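You operate a simulated robot arm through the tools that you are given. There is no shell and no other tool.

The job below is to be done with a simulated robot arm. You get a single attempt, and the scene is never put back.

JOB
Set the red posts at about 20 cm and 80 cm, then load the ruler with 300 g.
Fine: press ZERO with the pan empty after the posts are set; the grey 100 g weight and the black 200 g weight next to it go on the pan. Leave the other two black weights.

The check looks at the end state, three seconds after you hand in, the way a careful person would. Anything else that was tipped, shoved, dropped, spilled or broken makes it a failure.

ROBOT AND FRAMES
A 6-joint arm with a two-finger parallel gripper, fixed in place. Base frame: the origin is at the foot of the arm, x ahead of it, y to its left, z up. Lengths are in m, angles in rad, forces in N, time in s.
Its first joint turns from -2.897 to 2.897 rad. Payload 3.43 kg.
The TCP is the grasp point between the finger pads, 0.034 m short of the fingertips. In the tool frame z runs along the fingers and y along their closing line. Largest opening 0.128 m; finger width 0.024, thickness 0.012; the body of the gripper, 0.048 by 0.13 m, starts 0.096 m behind the TCP.
Orientation is that of the tool frame in the base frame, as [roll, pitch, yaw] about the fixed x, y, z axes, in that order (R = Rz(yaw) Ry(pitch) Rx(roll)). With the fingers straight down and closing along the base's y, the tool's x points along the base's -x, its y along +y and its z along -z.

CONTROLS
- The arm moves only by the tool nudge_tool. Its argument "deltas" is a list of rows, each a list of 7 numbers: the shift along the tool's x, y, z in m, then the turn, a rotation vector about the tool's x, y, z in rad, then the gripper command, from -1 (fully open) to 1 (shut), values between in proportion. In form: [[dx, dy, dz, wx, wy, wz, jaw], ...]. A call has 1 to 20 rows; each row is the pose to reach, as a shift and turn from the pose commanded when the call began, along the tool's axes at that moment. Each row takes 0.2 s and may step no farther than 0.05 m and 0.15 rad from the row before; otherwise, or with a gripper value out of range, the whole call is refused. Where a pose cannot be reached the arm comes as near as it can. A force on the tool above 40 N (or 10 N above the force at the start of the call, whichever is more), or a blocked arm, ends the call early, and 0.2 s more pass. Each finger travels about 0.153 m/s and halts on what it meets, pressing with about 25 N; the grip force reading is that of the motor and also rises with nothing between the fingers. The clock runs only during rows and for 0.2 s after the last one: add rows that repeat a pose to give the fingers time. It gives the time, the measured TCP pose, the force on the tool (base axes), the opening and the grip force at its end, in the units of the frame above (readings bear some noise), with the torque about the TCP (base axes, N m) and any sound that the robot's microphone picked up.
- Cameras (640 x 400 px; columns grow to the right, rows downward): "scene" is fixed at [0.3995, 0.4971, 1.4007]; the picture's right is [-0.26, -0.97, 0.00], its down [-0.82, 0.22, -0.53] and it looks along [0.51, -0.13, -0.85] (base axes); focal length 214 px, centre (320, 200). "wrist" rides on the gripper at [0.076, -0.011, -0.16] in the tool frame; the picture's right is [0.15, 0.99, 0.00], its down [-0.88, 0.13, -0.46] and it looks along [-0.45, 0.07, 0.89] (tool axes); focal length 234 px, centre (320, 200). There is no depth. A picture from a camera that has moved, and an enlarged one, comes with that camera's place and axes in the base frame and with its lens.
- get_image(camera): a new picture of that camera. No time passes.
- enlarge(camera, box): a new picture of the part [left, top, right, bottom] of that camera's present view, enlarged. No time passes.
- job_done(): hands the job in; it is judged then, once.

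Places have to be worked out from the pictures, the camera data and where the tool is seen. Open the gripper and draw the arm clear of the work before you hand the job in, unless the task says otherwise.

The tools are called as name(argument=value, ...) on one line, values as JSON. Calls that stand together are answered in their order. nudge_tool: Moves the arm, as the interface text tells. Its arguments: {"type":"object","properties":{"deltas":{"type":"array","items":{"type":"array","items":{"type":"number"}}}},"required":["deltas"]} The other tools are called the same way: get_image (camera) takes a picture; enlarge (camera, box) takes an enlarged picture of a part of a camera's view; job_done () hands the job in.

At the start:

```text
t: 0.0
position: [0.6792, -0.0629, 1.0962]
orientation: [3.141, 0.0, 3.141]
force: [-0.3, -0.3, 0.1]
torque: [0.01, 0.02, 0.02]
width: 0.128
grip_force: 0.1
```

scene: 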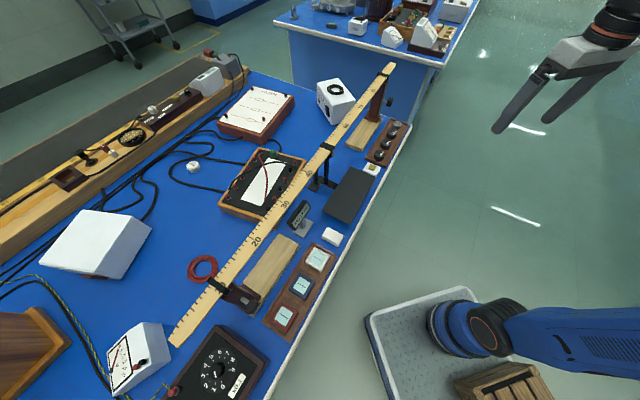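
wrist: 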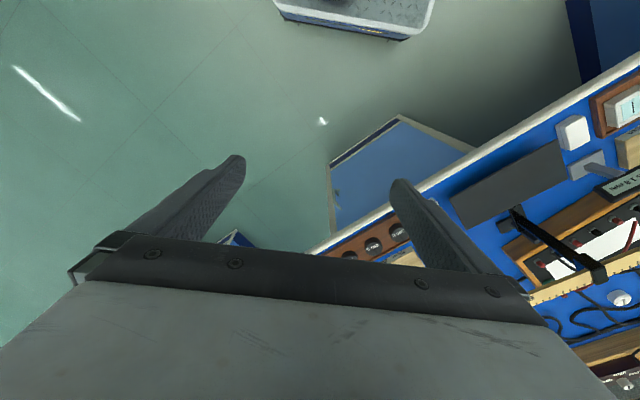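

I start by looking at the scene in detail: the ruler, posts, buttons and weights need identifying before any motion.

enlarge(camera="scene", box=[160, 180, 360, 350])

enlarge(camera="scene", box=[280, 50, 440, 200])

enlarge(camera="scene", box=[200, 130, 400, 260])

```text
2.35 times, centred on (260, 265) of scene
camera zoom: at [0.3995, 0.4971, 1.4007], right [-0.26, -0.97, 0.0], down [-0.82, 0.22, -0.53], along [0.51, -0.13, -0.85], focal length 505 px, centre (461, 47)
```

zoom: 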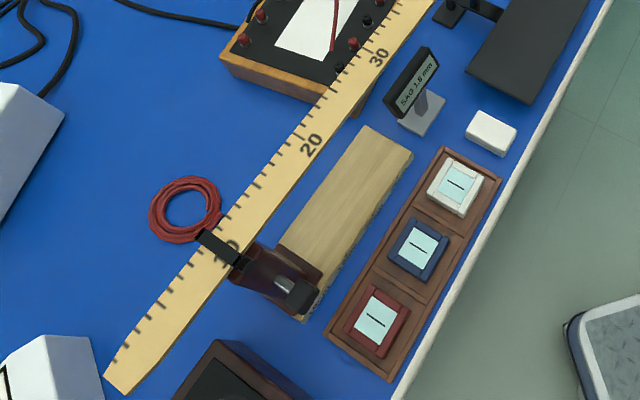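

```text
2.67 times, centred on (360, 125) of scene
camera zoom: at [0.3995, 0.4971, 1.4007], right [-0.26, -0.97, 0.0], down [-0.82, 0.22, -0.53], along [0.51, -0.13, -0.85], focal length 572 px, centre (213, 400)
```

zoom: 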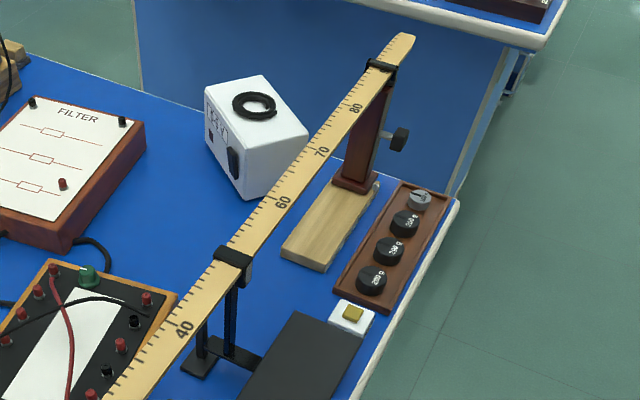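

```text
3.08 times, centred on (300, 195) of scene
camera zoom: at [0.3995, 0.4971, 1.4007], right [-0.26, -0.97, 0.0], down [-0.82, 0.22, -0.53], along [0.51, -0.13, -0.85], focal length 660 px, centre (382, 215)
```

zoom: 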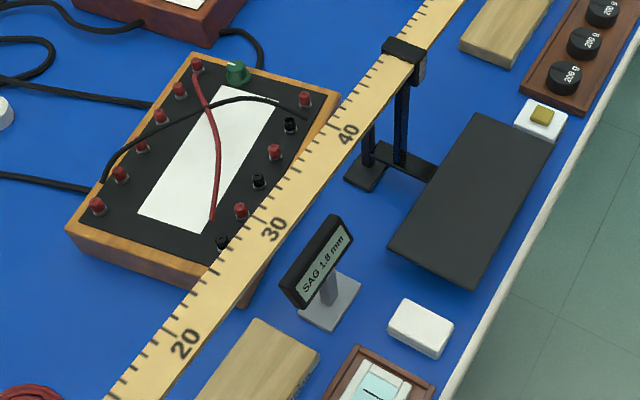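

The scene shows a metre-long ruler on two dark red posts (around 10 cm and 85 cm), a hanger at the middle, weights in a tray at the far end and a gold button beside it. I enlarge the wrist view to triangulate the heights.

enlarge(camera="wrist", box=[440, 60, 640, 300])

enlarge(camera="wrist", box=[300, 180, 460, 280])

enlarge(camera="scene", box=[340, 90, 420, 180])

enlarge(camera="scene", box=[200, 240, 290, 320])

enlarge(camera="scene", box=[280, 130, 390, 250])

```text
1.67 times, centred on (540, 180) of wrist
camera zoom: at [0.605, -0.0747, 1.2557], right [-0.15, 0.99, 0.0], down [0.88, 0.13, 0.46], along [0.45, 0.07, -0.89], focal length 390 px, centre (-47, 233)
```

zoom: 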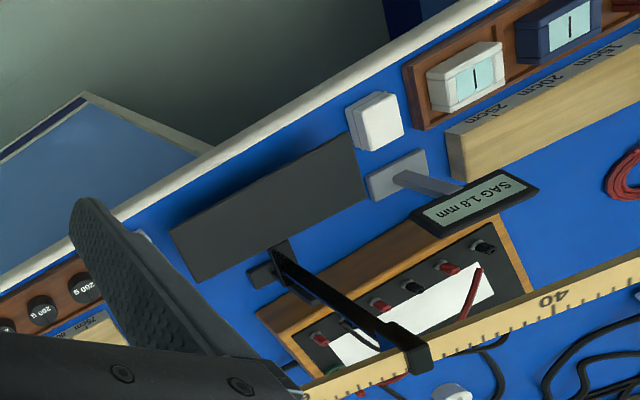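

```text
4.00 times, centred on (380, 230) of wrist
camera zoom: at [0.605, -0.0747, 1.2557], right [-0.15, 0.99, 0.0], down [0.88, 0.13, 0.46], along [0.45, 0.07, -0.89], focal length 937 px, centre (80, 80)
```

zoom: 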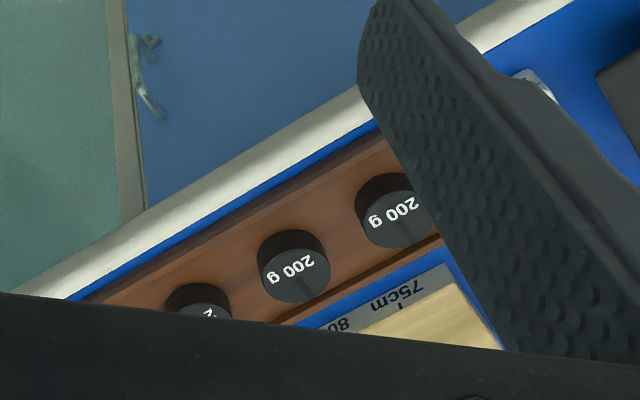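

```text
4.44 times, centred on (380, 135) of scene
camera zoom: at [0.3995, 0.4971, 1.4007], right [-0.26, -0.97, 0.0], down [-0.82, 0.22, -0.53], along [0.51, -0.13, -0.85], focal length 953 px, centre (53, 489)
```

zoom: 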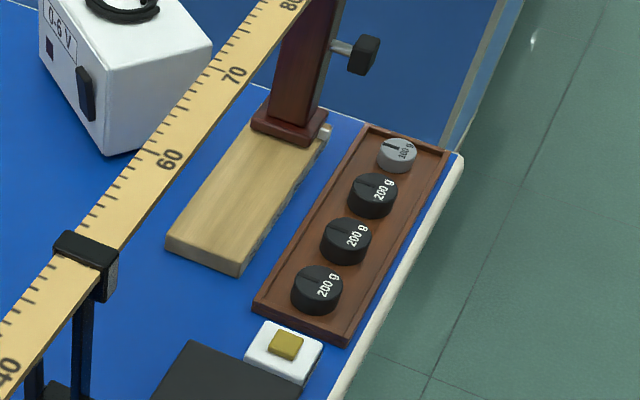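

```text
5.00 times, centred on (245, 280) of scene
camera zoom: at [0.3995, 0.4971, 1.4007], right [-0.26, -0.97, 0.0], down [-0.82, 0.22, -0.53], along [0.51, -0.13, -0.85], focal length 1072 px, centre (695, -200)
```

zoom: 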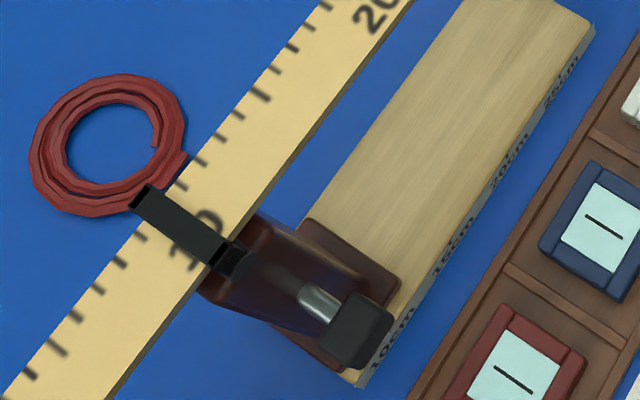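

```text
3.33 times, centred on (335, 190) of scene
camera zoom: at [0.3995, 0.4971, 1.4007], right [-0.26, -0.97, 0.0], down [-0.82, 0.22, -0.53], along [0.51, -0.13, -0.85], focal length 715 px, centre (270, 233)
```

zoom: 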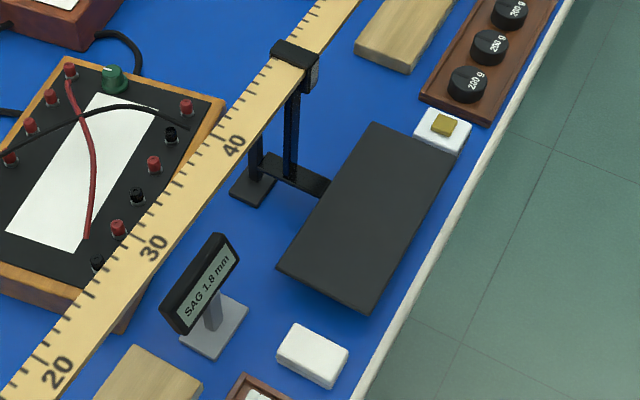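

Triangulating the weights in both pictures puts their tops near z≈0.825, with the black weights from about (0.88,0.15) to (0.97,0.06) and the grey one near (1.01,0.01). The table runs at roughly 45° to the base axes. I raise the tool and shift it over the far half for a better wrist view, staying well above everything.

nudge_tool(deltas=[[-0.03, 0.02, -0.02, 0, 0, 0, -1], [-0.06, 0.04, -0.04, 0, 0, 0, -1], [-0.09, 0.06, -0.05, 0, 0, 0, -1], [-0.12, 0.08, -0.05, 0, 0, 0, -1], [-0.14, 0.1, -0.05, 0, 0, 0, -1]])

get_image(camera="wrist")

get_image(camera="scene")

```text
t: 1.2
position: [0.819, 0.0377, 1.148]
orientation: [-3.141, 0.0, 3.139]
force: [-0.3, 0.5, 0.0]
torque: [0.03, -0.05, -0.02]
width: 0.128
grip_force: 0.0
```

```text
taken
camera wrist: at [0.7443, 0.0249, 1.3071], right [-0.15, 0.99, 0.0], down [0.88, 0.13, 0.46], along [0.45, 0.07, -0.89], focal length 234 px, centre (320, 200)
```

wrist: 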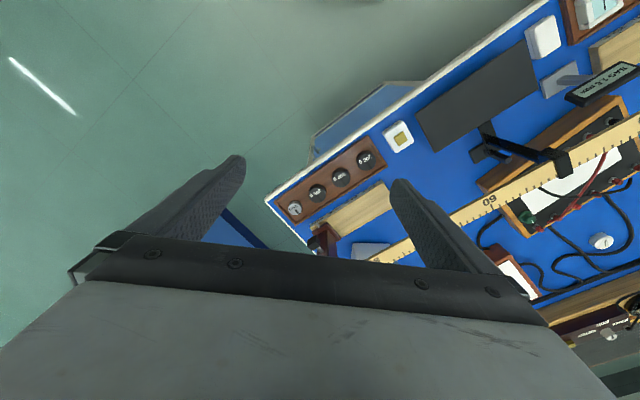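

```text
taken
```

scene: 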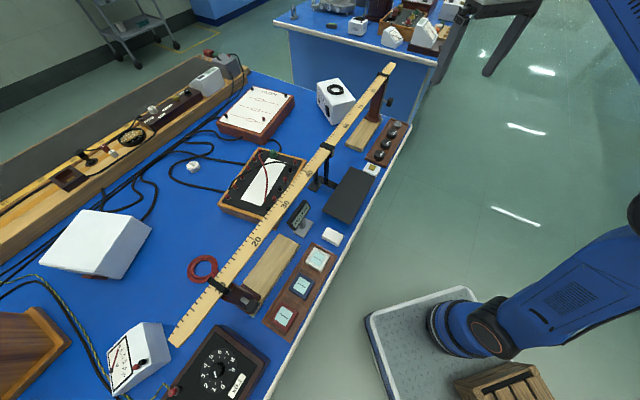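

The weights, button and far rail are now visible between the fingers. I enlarge these parts to measure them.

enlarge(camera="wrist", box=[260, 110, 440, 260])

enlarge(camera="wrist", box=[380, 10, 640, 200])

enlarge(camera="wrist", box=[370, 110, 430, 160])

```text
2.67 times, centred on (350, 185) of wrist
camera zoom: at [0.7443, 0.0249, 1.3071], right [-0.15, 0.99, 0.0], down [0.88, 0.13, 0.46], along [0.45, 0.07, -0.89], focal length 624 px, centre (240, 240)
```

zoom: 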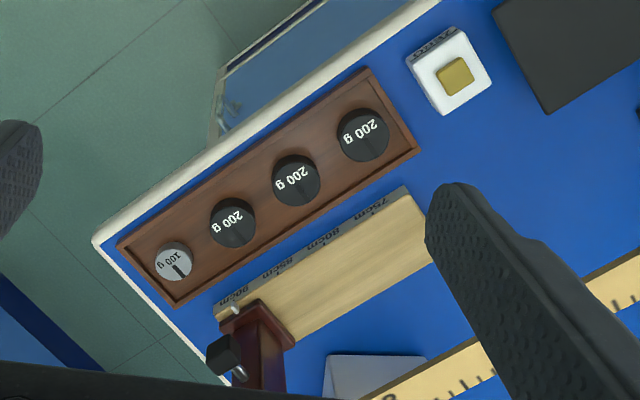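

```text
2.11 times, centred on (510, 105) of wrist
camera zoom: at [0.7443, 0.0249, 1.3071], right [-0.15, 0.99, 0.0], down [0.88, 0.13, 0.46], along [0.45, 0.07, -0.89], focal length 493 px, centre (-80, 400)
```

zoom: 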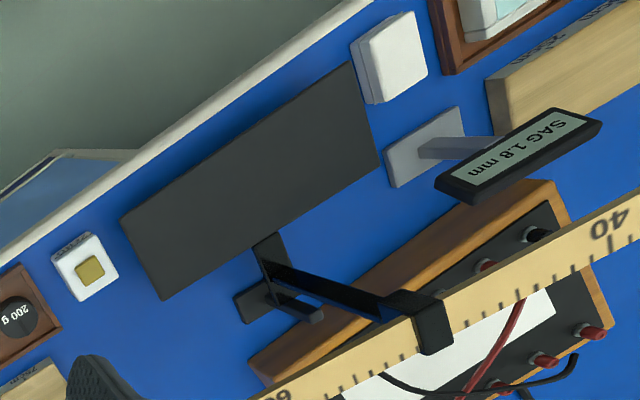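

```text
8.00 times, centred on (400, 135) of wrist
camera zoom: at [0.7443, 0.0249, 1.3071], right [-0.15, 0.99, 0.0], down [0.88, 0.13, 0.46], along [0.45, 0.07, -0.89], focal length 1873 px, centre (-320, 720)
```

zoom: 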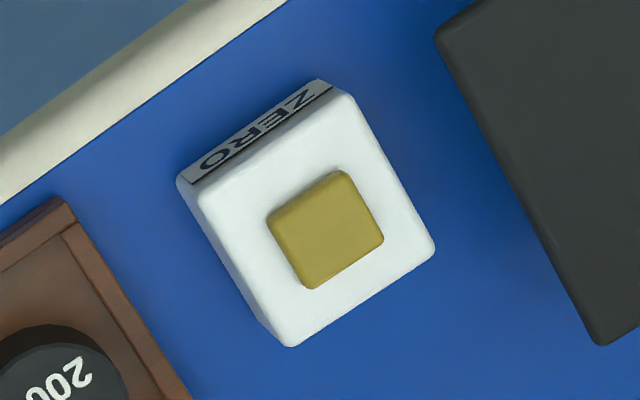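

ZERO is the gold button at about (0.823, 0.200, 0.831); the pan centre comes out near (0.731, 0.315, 0.845), and knob B near (1.048, 0.057, 0.906). I zoom in on the far post and rail to read the scale and the pointer.

enlarge(camera="wrist", box=[300, 180, 400, 260])

enlarge(camera="wrist", box=[270, 140, 390, 225])

enlarge(camera="scene", box=[365, 55, 415, 155])

enlarge(camera="scene", box=[215, 270, 265, 320])

```text
5.00 times, centred on (350, 220) of wrist
camera zoom: at [0.7443, 0.0249, 1.3071], right [-0.15, 0.99, 0.0], down [0.88, 0.13, 0.46], along [0.45, 0.07, -0.89], focal length 1171 px, centre (170, 100)
```

zoom: 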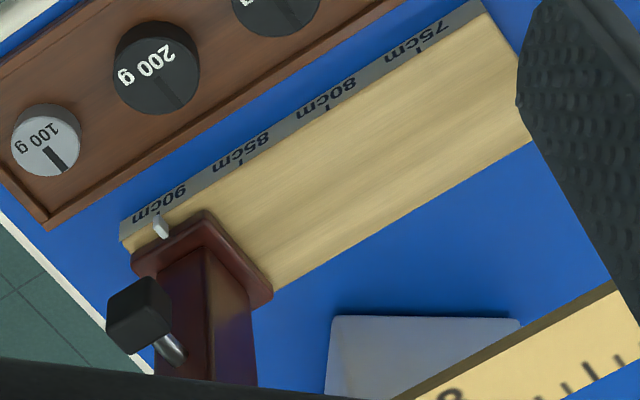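

```text
4.71 times, centred on (330, 182) of wrist
camera zoom: at [0.7443, 0.0249, 1.3071], right [-0.15, 0.99, 0.0], down [0.88, 0.13, 0.46], along [0.45, 0.07, -0.89], focal length 1102 px, centre (273, 282)
```

zoom: 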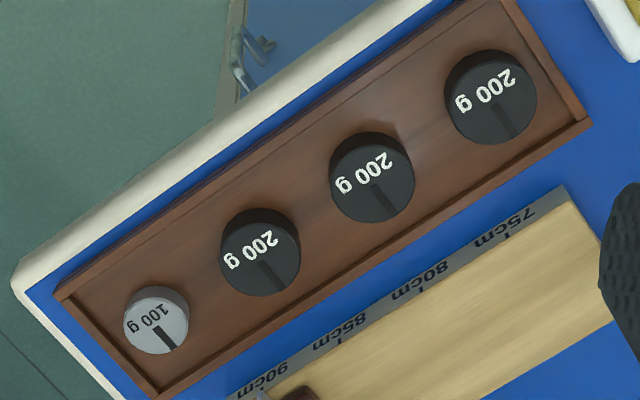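

```text
4.00 times, centred on (390, 105) of scene
camera zoom: at [0.3995, 0.4971, 1.4007], right [-0.26, -0.97, 0.0], down [-0.82, 0.22, -0.53], along [0.51, -0.13, -0.85], focal length 858 px, centre (40, 580)
```

zoom: 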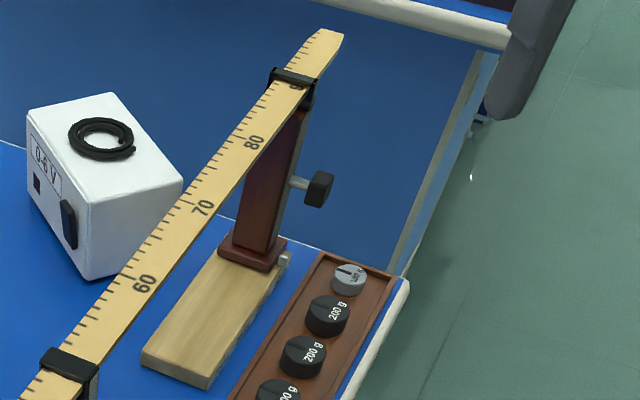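

```text
8.00 times, centred on (240, 295) of scene
camera zoom: at [0.3995, 0.4971, 1.4007], right [-0.26, -0.97, 0.0], down [-0.82, 0.22, -0.53], along [0.51, -0.13, -0.85], focal length 1716 px, centre (960, -560)
```

zoom: 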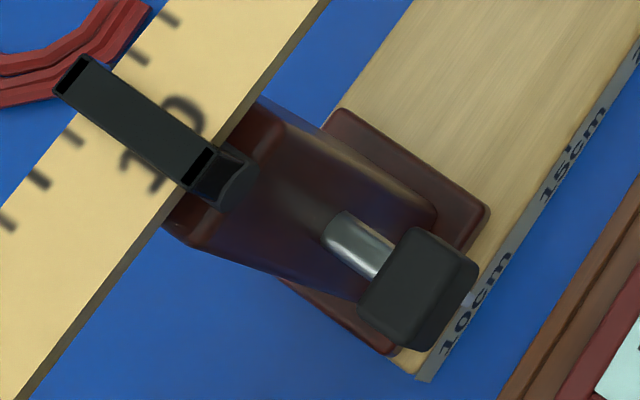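

Post B's pointer sits at the 90 cm mark and post A is at about 10 cm, so each post must slide 10 cm inward along the ruler direction u=(0.707,−0.707). I turn the tool 45° so its fingers close along u, and travel high to a viewpoint near post A's knob, which I estimate at (0.48, 0.62, 0.906).

nudge_tool(deltas=[[0.028, 0.038, 0, 0, 0, -0.06, -1], [0.056, 0.076, 0, 0, 0, -0.12, -1], [0.084, 0.114, 0, 0, 0, -0.18, -1], [0.112, 0.152, 0, 0, 0, -0.24, -1], [0.14, 0.19, 0, 0, 0, -0.3, -1], [0.168, 0.228, 0, 0, 0, -0.36, -1], [0.196, 0.266, 0, 0, 0, -0.42, -1], [0.224, 0.304, 0, 0, 0, -0.48, -1], [0.252, 0.342, 0, 0, 0, -0.54, -1], [0.28, 0.38, 0, 0, 0, -0.6, -1], [0.308, 0.418, 0, 0, 0, -0.66, -1], [0.336, 0.456, 0, 0, 0, -0.72, -1], [0.364, 0.494, 0, 0, 0, -0.76, -1], [0.389, 0.532, 0, 0, 0, -0.7854, -1]])

get_image(camera="wrist")

get_image(camera="scene")

```text
t: 4.2
position: [0.4278, 0.5596, 1.1276]
orientation: [3.138, 0.007, -2.357]
force: [0.2, 0.0, -0.1]
torque: [0.05, -0.02, -0.03]
width: 0.1282
grip_force: 0.1
out of reach, approached as far as the arm can: row 13, 14
```

```text
taken
camera wrist: at [0.3827, 0.4963, 1.2866], right [-0.8, 0.6, 0.0], down [0.53, 0.71, 0.46], along [0.27, 0.37, -0.89], focal length 234 px, centre (320, 200)
```

wrist: 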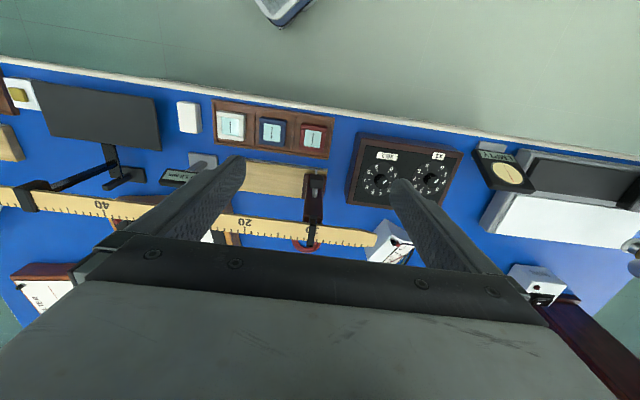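

```text
taken
```

scene: 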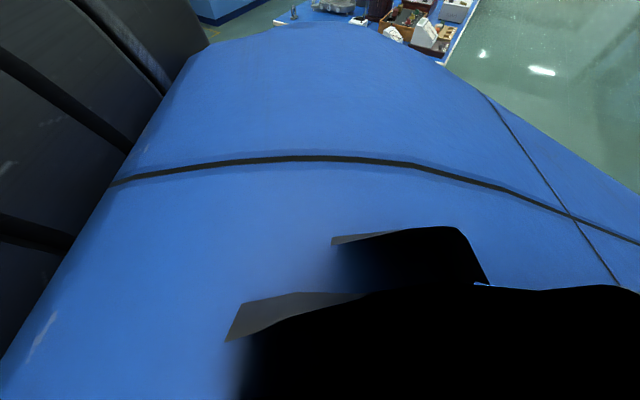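

The far rows were just at the reach limit at that height; the arm is at (0.428,0.560,1.128). The knob of post A shows between the fingers; I enlarge it.

enlarge(camera="wrist", box=[240, 140, 380, 260])

enlarge(camera="wrist", box=[0, 60, 240, 220])

enlarge(camera="wrist", box=[160, 80, 380, 200])

```text
3.33 times, centred on (310, 200) of wrist
camera zoom: at [0.3827, 0.4963, 1.2866], right [-0.8, 0.6, 0.0], down [0.53, 0.71, 0.46], along [0.27, 0.37, -0.89], focal length 781 px, centre (353, 200)
```

zoom: 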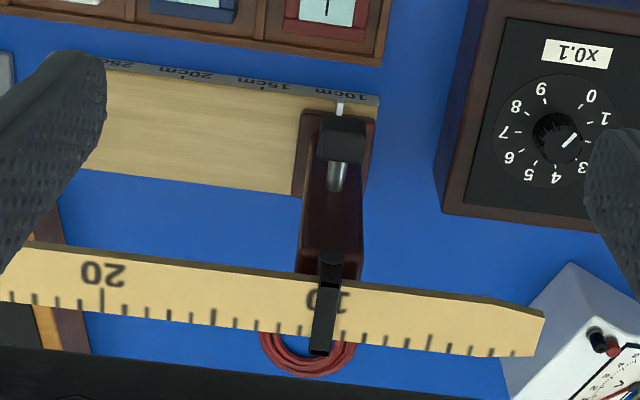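

```text
2.50 times, centred on (120, 140) of wrist
camera zoom: at [0.3827, 0.4963, 1.2866], right [-0.8, 0.6, 0.0], down [0.53, 0.71, 0.46], along [0.27, 0.37, -0.89], focal length 585 px, centre (820, 350)
```

zoom: 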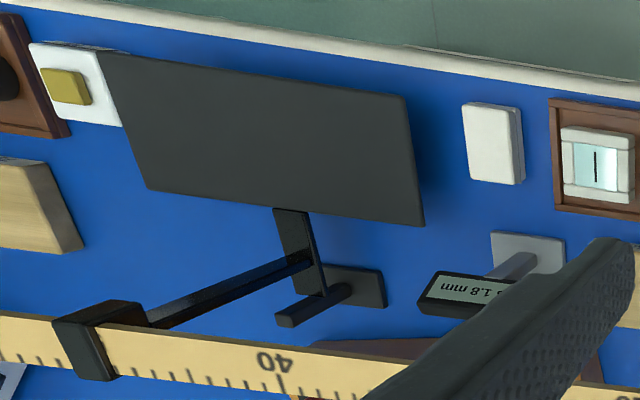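

```text
2.91 times, centred on (270, 140) of wrist
camera zoom: at [0.3827, 0.4963, 1.2866], right [-0.8, 0.6, 0.0], down [0.53, 0.71, 0.46], along [0.27, 0.37, -0.89], focal length 681 px, centre (466, 374)
```

zoom: 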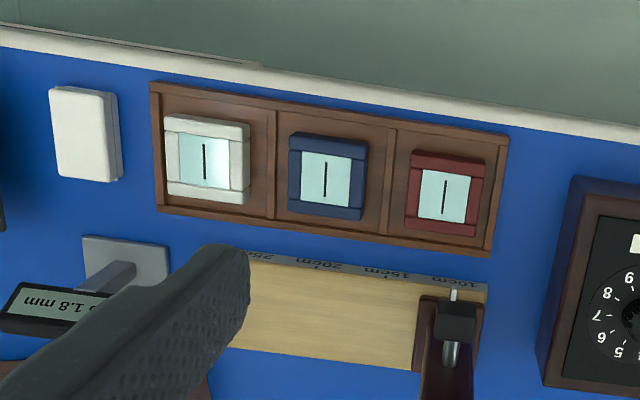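

Both views agree knob A is at (0.482,0.620,0.906), with its pointer near the 10 cm tick. I lower part of the way toward it with the jaw open, then check the pose.

nudge_tool(deltas=[[-0.01, 0, 0.04, 0, 0, 0, -1], [-0.03, 0, 0.08, 0, 0, 0, -1], [-0.04, 0, 0.12, 0, 0, 0, -1]])

get_image(camera="wrist")

```text
t: 5.0
position: [0.455, 0.5878, 1.0059]
orientation: [-3.141, 0.002, -2.356]
force: [1.2, -0.6, 0.7]
torque: [0.0, -0.03, -0.01]
width: 0.1279
grip_force: 0.0
```

```text
taken
camera wrist: at [0.4109, 0.5255, 1.1658], right [-0.8, 0.6, 0.0], down [0.53, 0.71, 0.46], along [0.27, 0.37, -0.89], focal length 234 px, centre (320, 200)
```

wrist: 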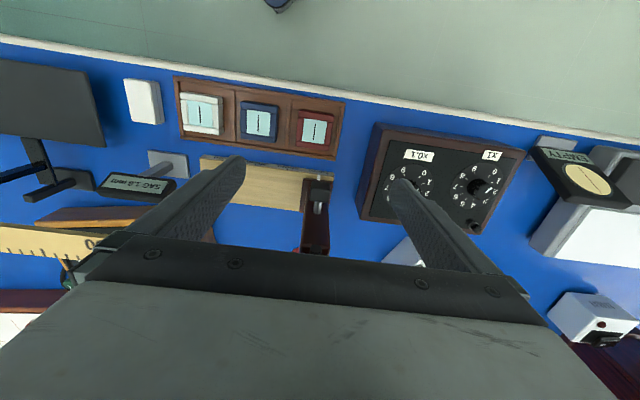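

Knob A is confirmed at about (0.482,0.621). I narrow the jaw to 7 cm so the outer finger stays clear of the dial box, and descend so the fingers straddle the knob.

nudge_tool(deltas=[[-0.02, 0.002, 0.0, 0, 0, 0, -0.1], [-0.0385, 0.0044, 0.02, 0, 0, 0, -0.1], [-0.0385, 0.0044, 0.05, 0, 0, 0, -0.1], [-0.0385, 0.0044, 0.07, 0, 0, 0, -0.1]])

get_image(camera="wrist")

```text
t: 6.0
position: [0.4822, 0.621, 0.9359]
orientation: [-3.142, 0.0, -2.357]
force: [0.3, -0.8, 1.4]
torque: [0.01, -0.03, 0.02]
width: 0.0705
grip_force: 0.1
```

```text
taken
camera wrist: at [0.4375, 0.558, 1.0951], right [-0.8, 0.6, 0.0], down [0.53, 0.71, 0.46], along [0.27, 0.37, -0.89], focal length 234 px, centre (320, 200)
```

wrist: 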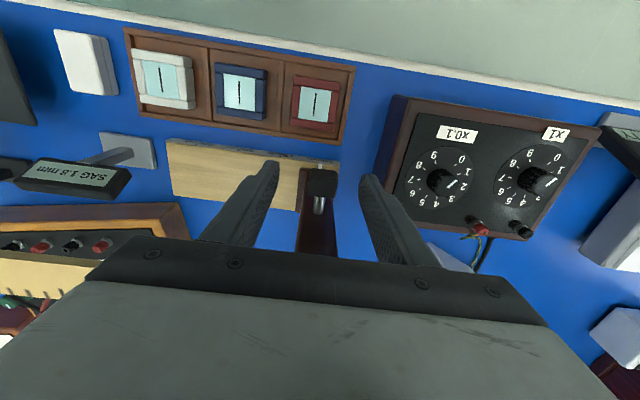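

The knob sits between the fingers. I go down another 2.4 cm and close gently onto the knob.

nudge_tool(deltas=[[0, 0, 0.012, 0, 0, 0, -0.1], [0, 0, 0.024, 0, 0, 0, -0.1], [0, 0, 0.024, 0, 0, 0, 0.3], [0, 0, 0.024, 0, 0, 0, 1], [0, 0, 0.024, 0, 0, 0, 1], [0, 0, 0.024, 0, 0, 0, 1]])

get_image(camera="wrist")

```text
t: 7.4
position: [0.482, 0.6202, 0.9122]
orientation: [-3.141, 0.001, -2.356]
force: [-1.4, -3.7, -3.6]
torque: [0.64, -0.82, 0.18]
width: 0.0239
grip_force: 45.0
```

```text
taken
camera wrist: at [0.4371, 0.5575, 1.0716], right [-0.8, 0.6, 0.0], down [0.53, 0.71, 0.46], along [0.27, 0.37, -0.89], focal length 234 px, centre (320, 200)
```

wrist: 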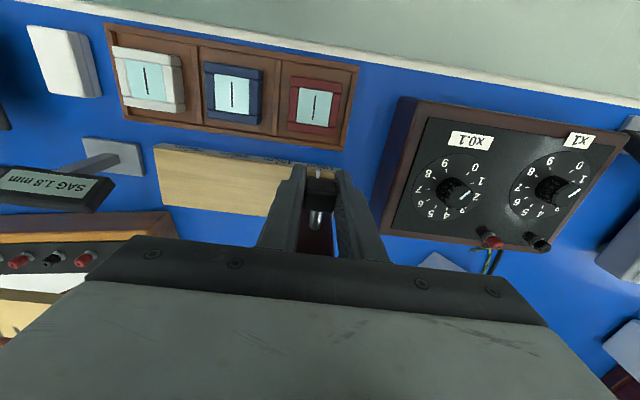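

The knob is gripped (2.4 cm wide). I try a short slide of 2 cm toward the 20 cm side (tool −y) and watch the force.

nudge_tool(deltas=[[0, -0.005, 0, 0, 0, 0, 1], [0, -0.01, 0, 0, 0, 0, 1], [0, -0.015, 0, 0, 0, 0, 1], [0, -0.02, 0, 0, 0, 0, 1]])

get_image(camera="wrist")

```text
t: 8.4
position: [0.4956, 0.6069, 0.9123]
orientation: [3.141, 0.001, -2.357]
force: [6.6, 5.7, 0.0]
torque: [-1.02, 0.9, 0.01]
width: 0.0239
grip_force: 44.8
```

```text
taken
camera wrist: at [0.4514, 0.5431, 1.0716], right [-0.8, 0.6, 0.0], down [0.53, 0.71, 0.46], along [0.27, 0.37, -0.89], focal length 234 px, centre (320, 200)
```

wrist: 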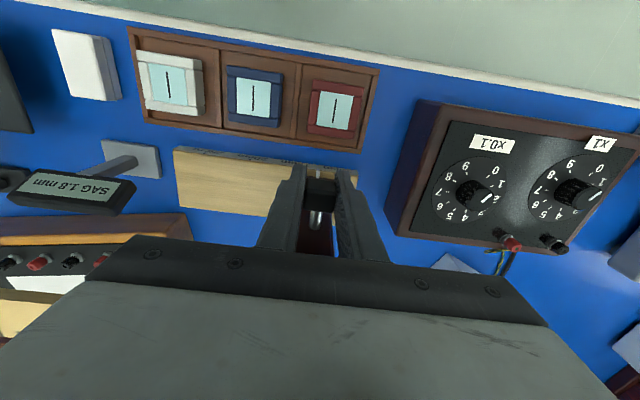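

The post slides freely with low force. I zoom on the rail scale and pointer to read where it stands.

enlarge(camera="wrist", box=[170, 130, 370, 230])

```text
3.20 times, centred on (270, 180) of wrist
camera zoom: at [0.4514, 0.5431, 1.0716], right [-0.8, 0.6, 0.0], down [0.53, 0.71, 0.46], along [0.27, 0.37, -0.89], focal length 749 px, centre (480, 264)
```

zoom: 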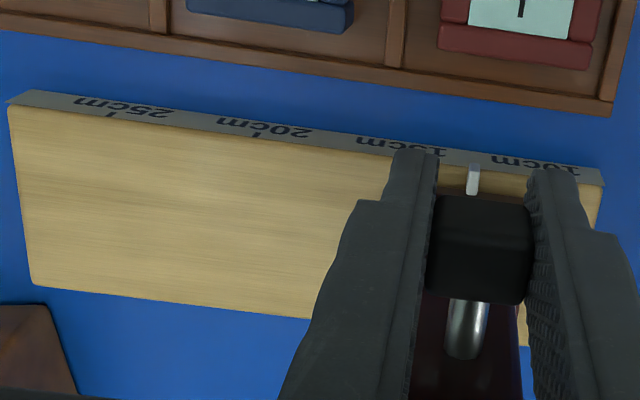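

The pointer reads roughly 12 cm now. I slide a further 7.5 cm and then read again before the final trim.

nudge_tool(deltas=[[0, -0.01, 0, 0, 0, 0, 1], [0, -0.02, 0, 0, 0, 0, 1], [0, -0.03, 0, 0, 0, 0, 1], [0, -0.04, 0, 0, 0, 0, 1], [0, -0.05, 0, 0, 0, 0, 1], [0, -0.06, 0, 0, 0, 0, 1], [0, -0.07, 0, 0, 0, 0, 1], [0, -0.075, 0, 0, 0, 0, 1], [0, -0.075, 0, 0, 0, 0, 1]])

enlarge(camera="wrist", box=[220, 130, 420, 230])

get_image(camera="wrist")

get_image(camera="scene")

```text
t: 10.4
position: [0.5496, 0.5508, 0.9119]
orientation: [-3.141, 0.002, -2.356]
force: [10.4, 8.7, -9.9]
torque: [0.13, -0.23, 0.17]
width: 0.0242
grip_force: 45.3
```

```text
3.20 times, centred on (320, 180) of wrist
camera zoom: at [0.5045, 0.49, 1.0716], right [-0.8, 0.6, 0.0], down [0.53, 0.71, 0.46], along [0.27, 0.37, -0.89], focal length 749 px, centre (320, 264)
```

zoom: 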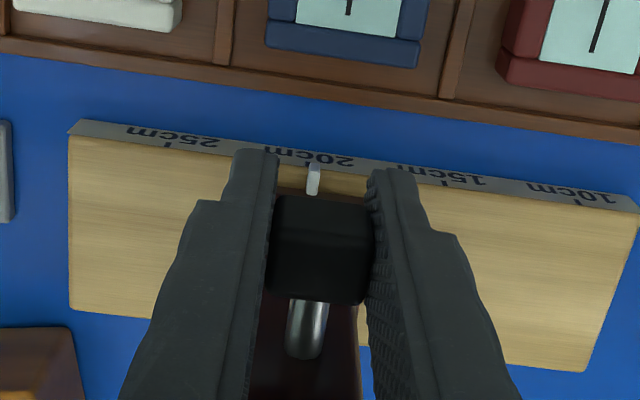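

```text
taken
camera wrist: at [0.5045, 0.49, 1.0716], right [-0.8, 0.6, 0.0], down [0.53, 0.71, 0.46], along [0.27, 0.37, -0.89], focal length 234 px, centre (320, 200)
```

wrist: 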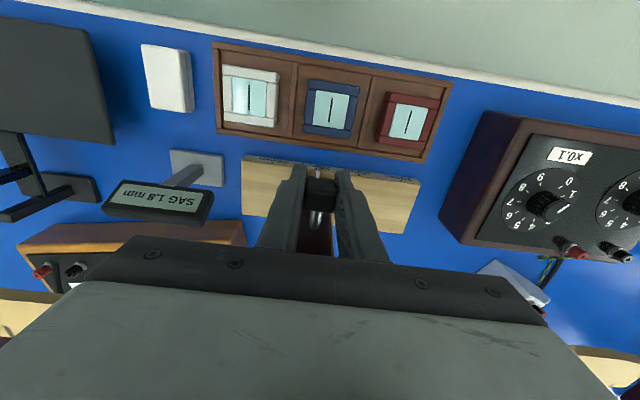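

```text
taken
```

scene: 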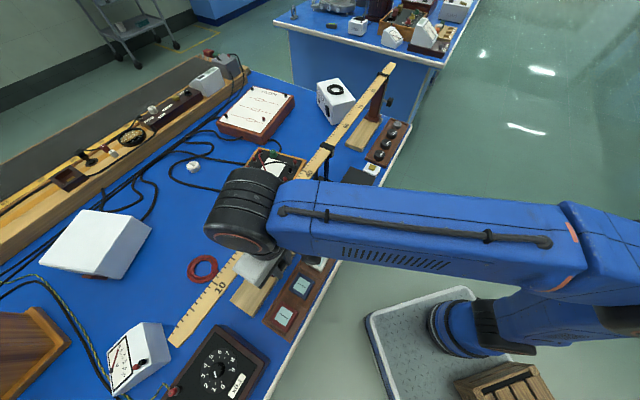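

The pointer is now at the 20 cm tick. I open the jaw to release the knob and check that the post stays put.

nudge_tool(deltas=[[0, 0, 0, 0, 0, 0, 0.4], [0, 0, 0, 0, 0, 0, 0.0], [0, 0, 0, 0, 0, 0, 0.0]])

enlarge(camera="wrist", box=[220, 130, 420, 230])

enlarge(camera="wrist", box=[90, 150, 230, 240])

```text
t: 11.2
position: [0.5486, 0.5527, 0.9121]
orientation: [3.141, 0.002, -2.356]
force: [0.2, 0.5, -0.2]
torque: [0.01, 0.05, 0.0]
width: 0.0639
grip_force: 0.0
```

```text
3.20 times, centred on (320, 180) of wrist
camera zoom: at [0.5036, 0.4895, 1.0721], right [-0.8, 0.6, 0.0], down [0.53, 0.71, 0.46], along [0.27, 0.37, -0.89], focal length 749 px, centre (320, 264)
```

zoom: 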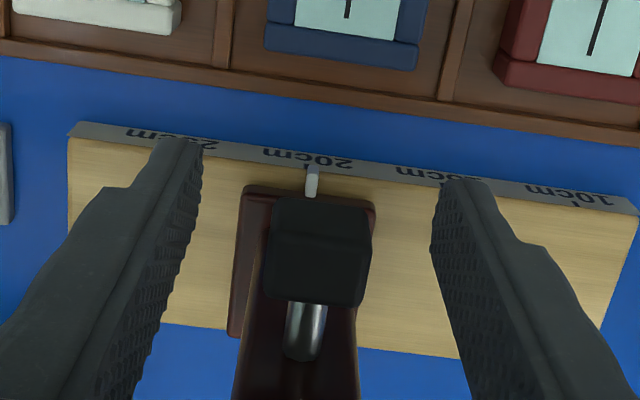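

```text
4.44 times, centred on (160, 195) of wrist
camera zoom: at [0.5036, 0.4895, 1.0721], right [-0.8, 0.6, 0.0], down [0.53, 0.71, 0.46], along [0.27, 0.37, -0.89], focal length 1041 px, centre (1031, 222)
```

zoom: 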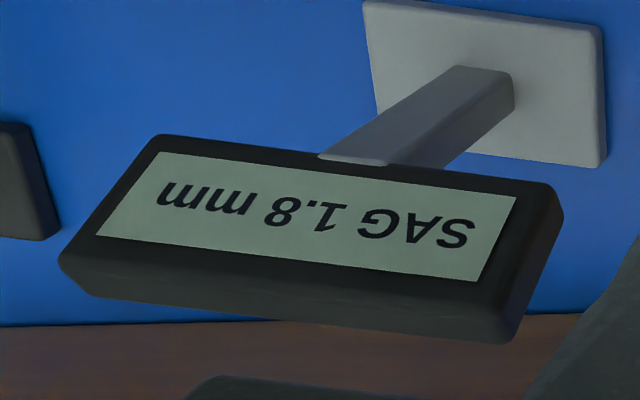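

The post stays at 20 cm, the reading shows SAG 1.8 mm. I withdraw straight up from knob A and then back off toward the robot side.

nudge_tool(deltas=[[0, 0, -0.04, 0, 0, 0, 0.0], [0, 0, -0.08, 0, 0, 0, 0.0], [0.03, 0, -0.11, 0, 0, 0, 0.0], [0.06, 0, -0.12, 0, 0, 0, 0.0]])

get_image(camera="wrist")

```text
t: 12.2
position: [0.5058, 0.5106, 1.0298]
orientation: [3.14, -0.001, -2.356]
force: [-0.1, 0.7, -0.5]
torque: [-0.08, 0.04, 0.02]
width: 0.0638
grip_force: 0.1
```

```text
taken
camera wrist: at [0.4607, 0.4481, 1.1903], right [-0.8, 0.6, 0.0], down [0.53, 0.71, 0.46], along [0.27, 0.37, -0.89], focal length 234 px, centre (320, 200)
```

wrist: 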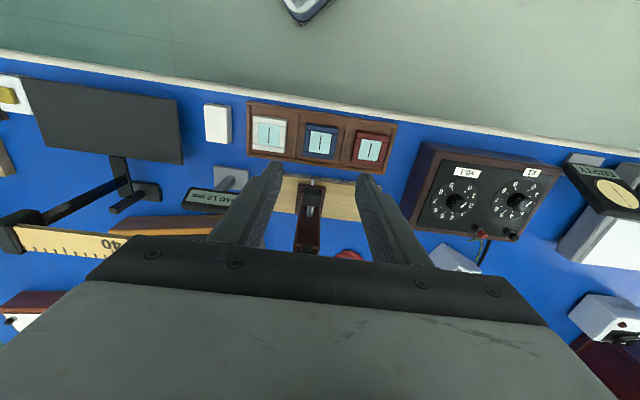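

Clear of post A. Now I travel along the ruler direction on the robot side toward post B while tilting the tool about its closing line so it can reach farther out.

nudge_tool(deltas=[[0.001, -0.047, 0.004, 0, -0.058, 0, 0], [0.002, -0.094, 0.008, 0, -0.116, 0, 0], [0.003, -0.141, 0.012, 0, -0.174, 0, 0], [0.004, -0.188, 0.016, 0, -0.232, 0, 0], [0.005, -0.235, 0.02, 0, -0.29, 0, 0], [0.006, -0.282, 0.024, 0, -0.348, 0, 0], [0.007, -0.329, 0.028, 0, -0.406, 0, 0], [0.008, -0.376, 0.032, 0, -0.464, 0, 0], [0.009, -0.423, 0.036, 0, -0.522, 0, 0], [0.01, -0.47, 0.04, 0, -0.58, 0, 0], [0.011, -0.517, 0.044, 0, -0.638, 0, 0], [0.012, -0.564, 0.048, 0, -0.696, 0, 0], [0.013, -0.611, 0.052, 0, -0.754, 0, 0], [0.0135, -0.658, 0.057, 0, -0.812, 0, 0], [0.0136, -0.7029, 0.062, 0, -0.8727, 0, 0]])

get_image(camera="wrist")

get_image(camera="scene")

```text
t: 15.4
position: [0.9952, 0.0029, 0.9719]
orientation: [-3.141, 0.874, -2.355]
force: [-0.8, 0.9, 1.4]
torque: [-0.06, -0.02, -0.02]
width: 0.0641
grip_force: 0.0
```

```text
taken
camera wrist: at [0.8821, -0.1274, 1.0166], right [-0.77, 0.63, -0.11], down [0.06, 0.24, 0.97], along [0.64, 0.73, -0.22], focal length 234 px, centre (320, 200)
```

wrist: 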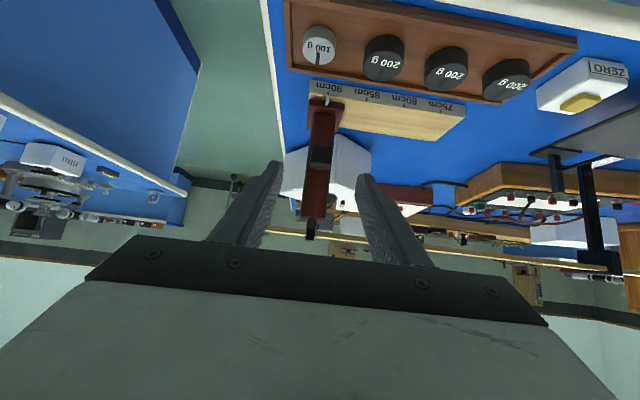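

```text
taken
```

scene: 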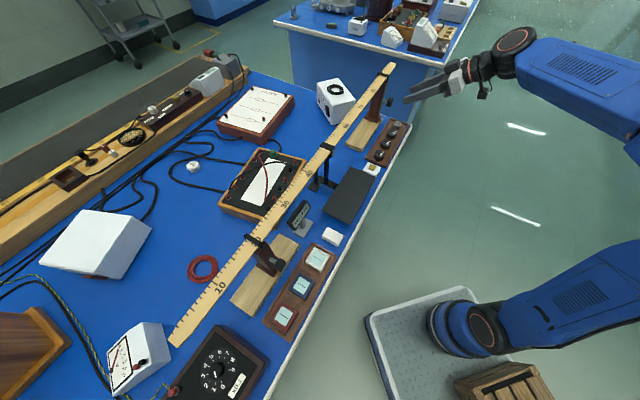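

The tilted pose is reached and the new wrist view gives knob B at (1.049,0.056,0.907), directly ahead along the tool axis. I advance 5.5 cm and check alignment.

nudge_tool(deltas=[[0, 0, 0.03, 0, 0, 0, 0], [0, 0, 0.055, 0, 0, 0, 0]])

enlarge(camera="wrist", box=[220, 60, 420, 240])

```text
t: 16.0
position: [1.0232, 0.0318, 0.9358]
orientation: [-3.14, 0.876, -2.357]
force: [0.2, -0.7, 1.4]
torque: [-0.05, 0.01, -0.02]
width: 0.0639
grip_force: 0.0
```

```text
2.22 times, centred on (320, 150) of wrist
camera zoom: at [0.9111, -0.0984, 0.9795], right [-0.77, 0.63, -0.11], down [0.06, 0.24, 0.97], along [0.64, 0.73, -0.23], focal length 520 px, centre (320, 311)
```

zoom: 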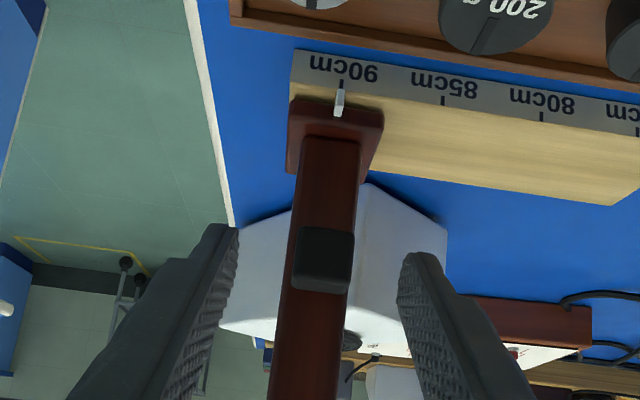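

The pointer is at the 90 cm tick and the knob is centred. I advance 3 cm more and close on it.

nudge_tool(deltas=[[0, 0, 0.015, 0, 0, 0, 0], [0, 0, 0.03, 0, 0, 0, 0], [0, 0, 0.03, 0, 0, 0, 0.3], [0, 0, 0.03, 0, 0, 0, 1], [0, 0, 0.03, 0, 0, 0, 1], [0, 0, 0.03, 0, 0, 0, 1]])

enlarge(camera="wrist", box=[220, 20, 420, 240])

```text
t: 17.4
position: [1.0379, 0.0485, 0.9154]
orientation: [3.14, 0.871, -2.356]
force: [-14.8, 6.8, -4.7]
torque: [0.06, -0.17, 0.17]
width: 0.0239
grip_force: 45.0
```

```text
1.82 times, centred on (320, 130) of wrist
camera zoom: at [0.9266, -0.0812, 0.9598], right [-0.77, 0.63, -0.11], down [0.06, 0.24, 0.97], along [0.64, 0.73, -0.23], focal length 426 px, centre (320, 327)
```

zoom: 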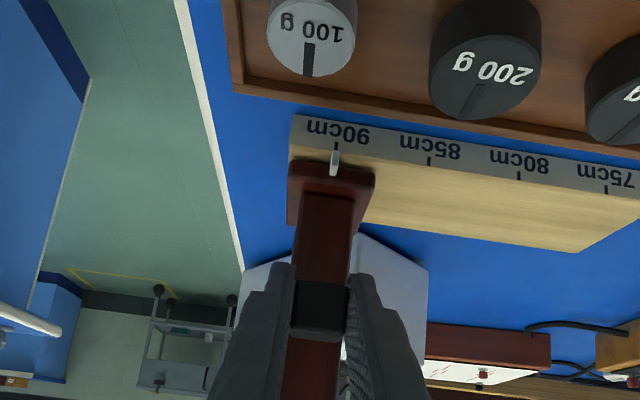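

Gripped at 2.4 cm width. I slide post B 5 cm toward the 80 cm mark (tool +y), then read.

nudge_tool(deltas=[[0, 0.01, 0, 0, 0, 0, 1], [0, 0.02, 0, 0, 0, 0, 1], [0, 0.03, 0, 0, 0, 0, 1], [0, 0.04, 0, 0, 0, 0, 1], [0, 0.05, 0, 0, 0, 0, 1]])

enlarge(camera="wrist", box=[220, 20, 420, 240])

```text
t: 18.6
position: [1.0044, 0.0829, 0.9152]
orientation: [3.14, 0.873, -2.358]
force: [-16.1, -14.6, -7.4]
torque: [0.22, -0.49, 0.03]
width: 0.0239
grip_force: 44.7
```

```text
1.82 times, centred on (320, 130) of wrist
camera zoom: at [0.8918, -0.0463, 0.9597], right [-0.77, 0.63, -0.11], down [0.06, 0.24, 0.97], along [0.64, 0.73, -0.23], focal length 426 px, centre (320, 327)
```

zoom: 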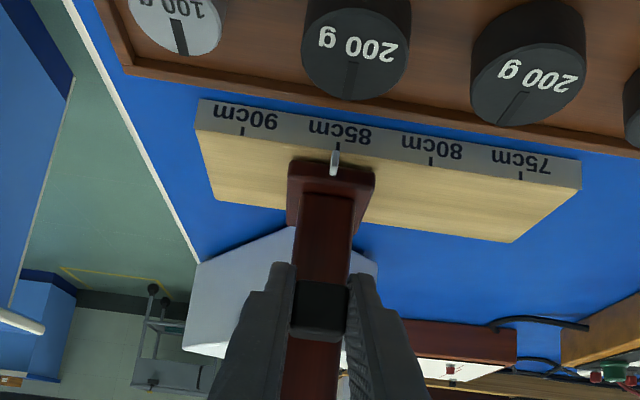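

Pointer at 85 cm. I slide another 5 cm with a tiny relief away from the rail because a sideways force of ~20 N has built up.

nudge_tool(deltas=[[0.0013, 0.01, -0.0015, 0, 0, 0, 1], [0.0013, 0.02, -0.0015, 0, 0, 0, 1], [0.0013, 0.03, -0.0015, 0, 0, 0, 1], [0.0013, 0.04, -0.0015, 0, 0, 0, 1], [0.0013, 0.05, -0.0015, 0, 0, 0, 1], [0.0013, 0.05, -0.0015, 0, 0, 0, 1]])

enlarge(camera="wrist", box=[220, 20, 420, 240])

```text
t: 20.0
position: [0.9676, 0.12, 0.9151]
orientation: [3.141, 0.872, -2.358]
force: [13.0, 16.3, 1.0]
torque: [-0.03, 0.28, 0.24]
width: 0.0238
grip_force: 44.9
```

```text
1.82 times, centred on (320, 130) of wrist
camera zoom: at [0.8553, -0.0098, 0.9597], right [-0.77, 0.63, -0.11], down [0.06, 0.24, 0.97], along [0.64, 0.73, -0.23], focal length 426 px, centre (320, 327)
```

zoom: 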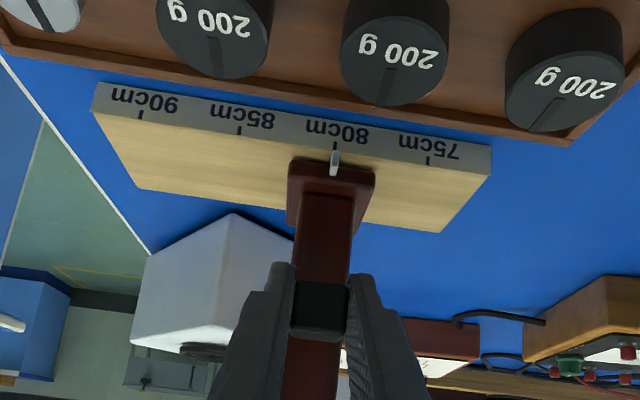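

Pointer at the 80 cm tick. I release and back out along the tool axis, then check both posts.

nudge_tool(deltas=[[0, 0, 0, 0, 0, 0, 0.4], [0, 0, 0, 0, 0, 0, 0.0], [0, 0, 0, 0, 0, 0, 0.0], [0, 0, -0.04, 0, 0, 0, 0.0], [0, 0, -0.08, 0, 0, 0, 0.0], [0, 0, -0.11, 0, 0, 0, 0.0]])

get_image(camera="wrist")

enlarge(camera="wrist", box=[220, 20, 420, 240])

get_image(camera="scene")

enlarge(camera="scene", box=[270, 160, 350, 250])

enlarge(camera="scene", box=[330, 50, 420, 180])

```text
t: 21.4
position: [0.9097, 0.0576, 0.9865]
orientation: [3.139, 0.874, -2.359]
force: [0.1, -0.2, -0.2]
torque: [0.01, 0.0, 0.0]
width: 0.0639
grip_force: 0.1
```

```text
taken
camera wrist: at [0.7967, -0.0706, 1.0309], right [-0.77, 0.63, -0.11], down [0.06, 0.24, 0.97], along [0.64, 0.73, -0.23], focal length 234 px, centre (320, 200)
```

wrist: 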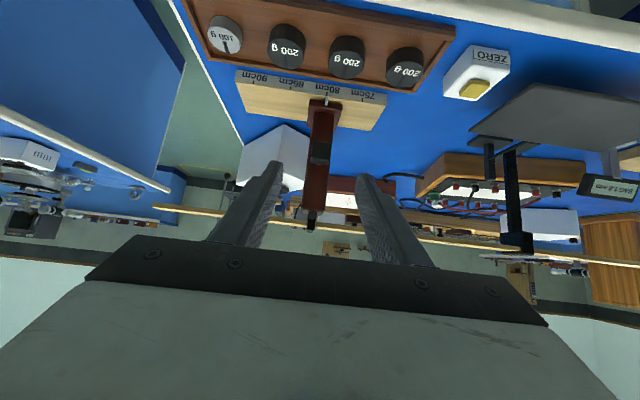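

```text
1.82 times, centred on (320, 130) of wrist
camera zoom: at [0.7967, -0.0706, 1.0309], right [-0.77, 0.63, -0.11], down [0.06, 0.24, 0.97], along [0.64, 0.73, -0.23], focal length 426 px, centre (320, 327)
```

zoom: 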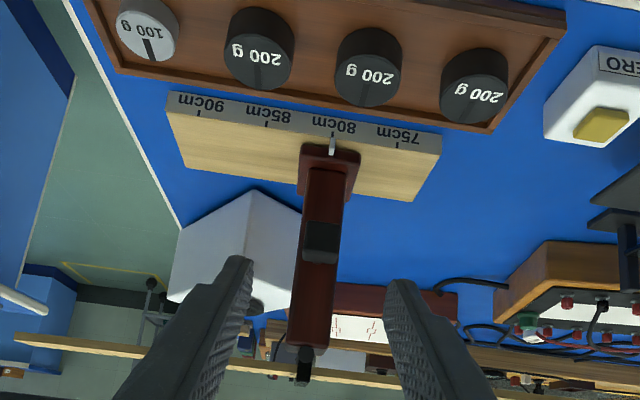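

```text
taken
```

scene: 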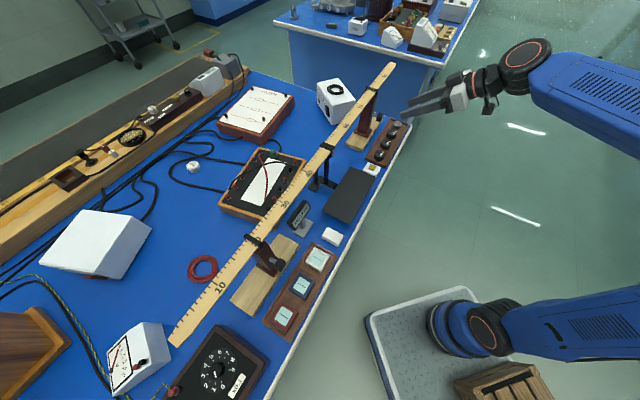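

```text
4.44 times, centred on (310, 205) of scene
camera zoom: at [0.3995, 0.4971, 1.4007], right [-0.26, -0.97, 0.0], down [-0.82, 0.22, -0.53], along [0.51, -0.13, -0.85], focal length 953 px, centre (364, 178)
```

zoom: 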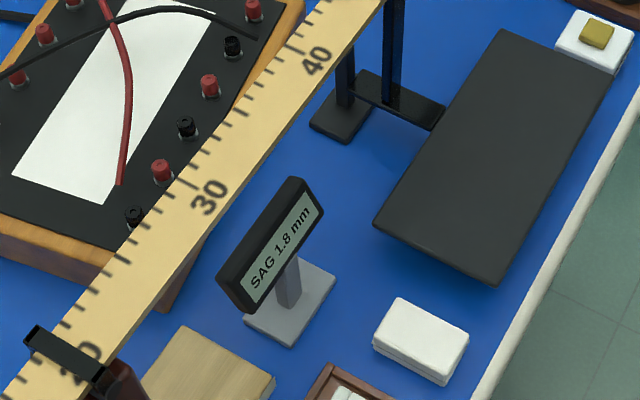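

```text
3.08 times, centred on (375, 115) of scene
camera zoom: at [0.3995, 0.4971, 1.4007], right [-0.26, -0.97, 0.0], down [-0.82, 0.22, -0.53], along [0.51, -0.13, -0.85], focal length 660 px, centre (151, 462)
```

zoom: 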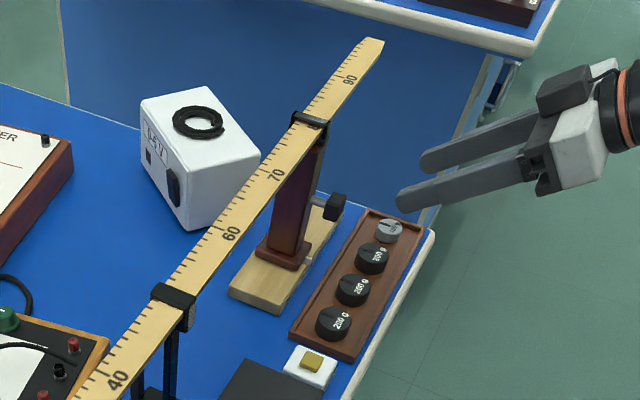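

Both posts read 20 and 80 on rail and ruler. Next is ZERO with the pan empty: I bring the tool back to vertical above the button at (0.8235,0.201), closing the fingers to press with the tips.

nudge_tool(deltas=[[-0.0007, 0.02, 0.006, 0, 0.11, 0, 0.3], [-0.0014, 0.04, 0.012, 0, 0.22, 0, 1], [-0.0021, 0.06, 0.018, 0, 0.33, 0, 1], [-0.0028, 0.08, 0.024, 0, 0.44, 0, 1], [-0.0035, 0.1, 0.03, 0, 0.55, 0, 1], [-0.0042, 0.12, 0.036, 0, 0.66, 0, 1], [-0.005, 0.145, 0.042, 0, 0.77, 0, 1], [-0.0056, 0.1623, 0.048, 0, 0.8735, 0, 1]])

get_image(camera="wrist")

get_image(camera="scene")

```text
t: 23.2
position: [0.8206, 0.2004, 0.9606]
orientation: [-3.141, -0.002, -2.359]
force: [-0.1, -0.1, 1.2]
torque: [0.0, -0.04, 0.0]
width: 0.0001
grip_force: 25.2
```

```text
taken
camera wrist: at [0.7757, 0.1391, 1.1199], right [-0.8, 0.6, 0.0], down [0.53, 0.71, 0.45], along [0.27, 0.36, -0.89], focal length 234 px, centre (320, 200)
```

wrist: 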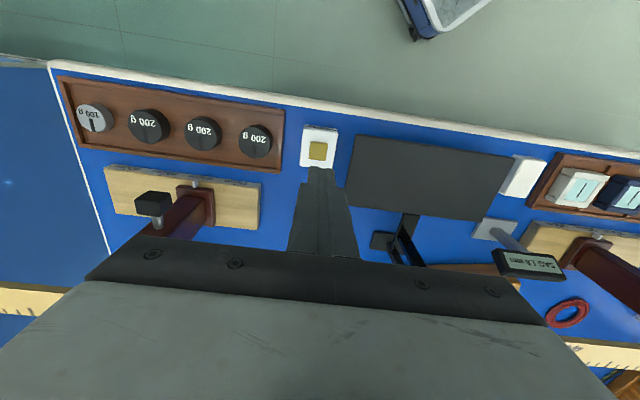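

```text
taken
```

scene: 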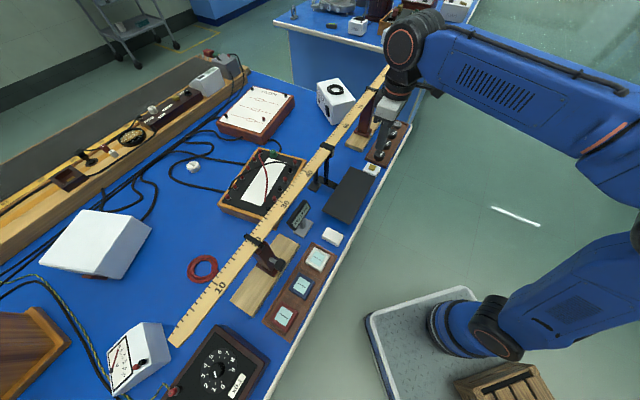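

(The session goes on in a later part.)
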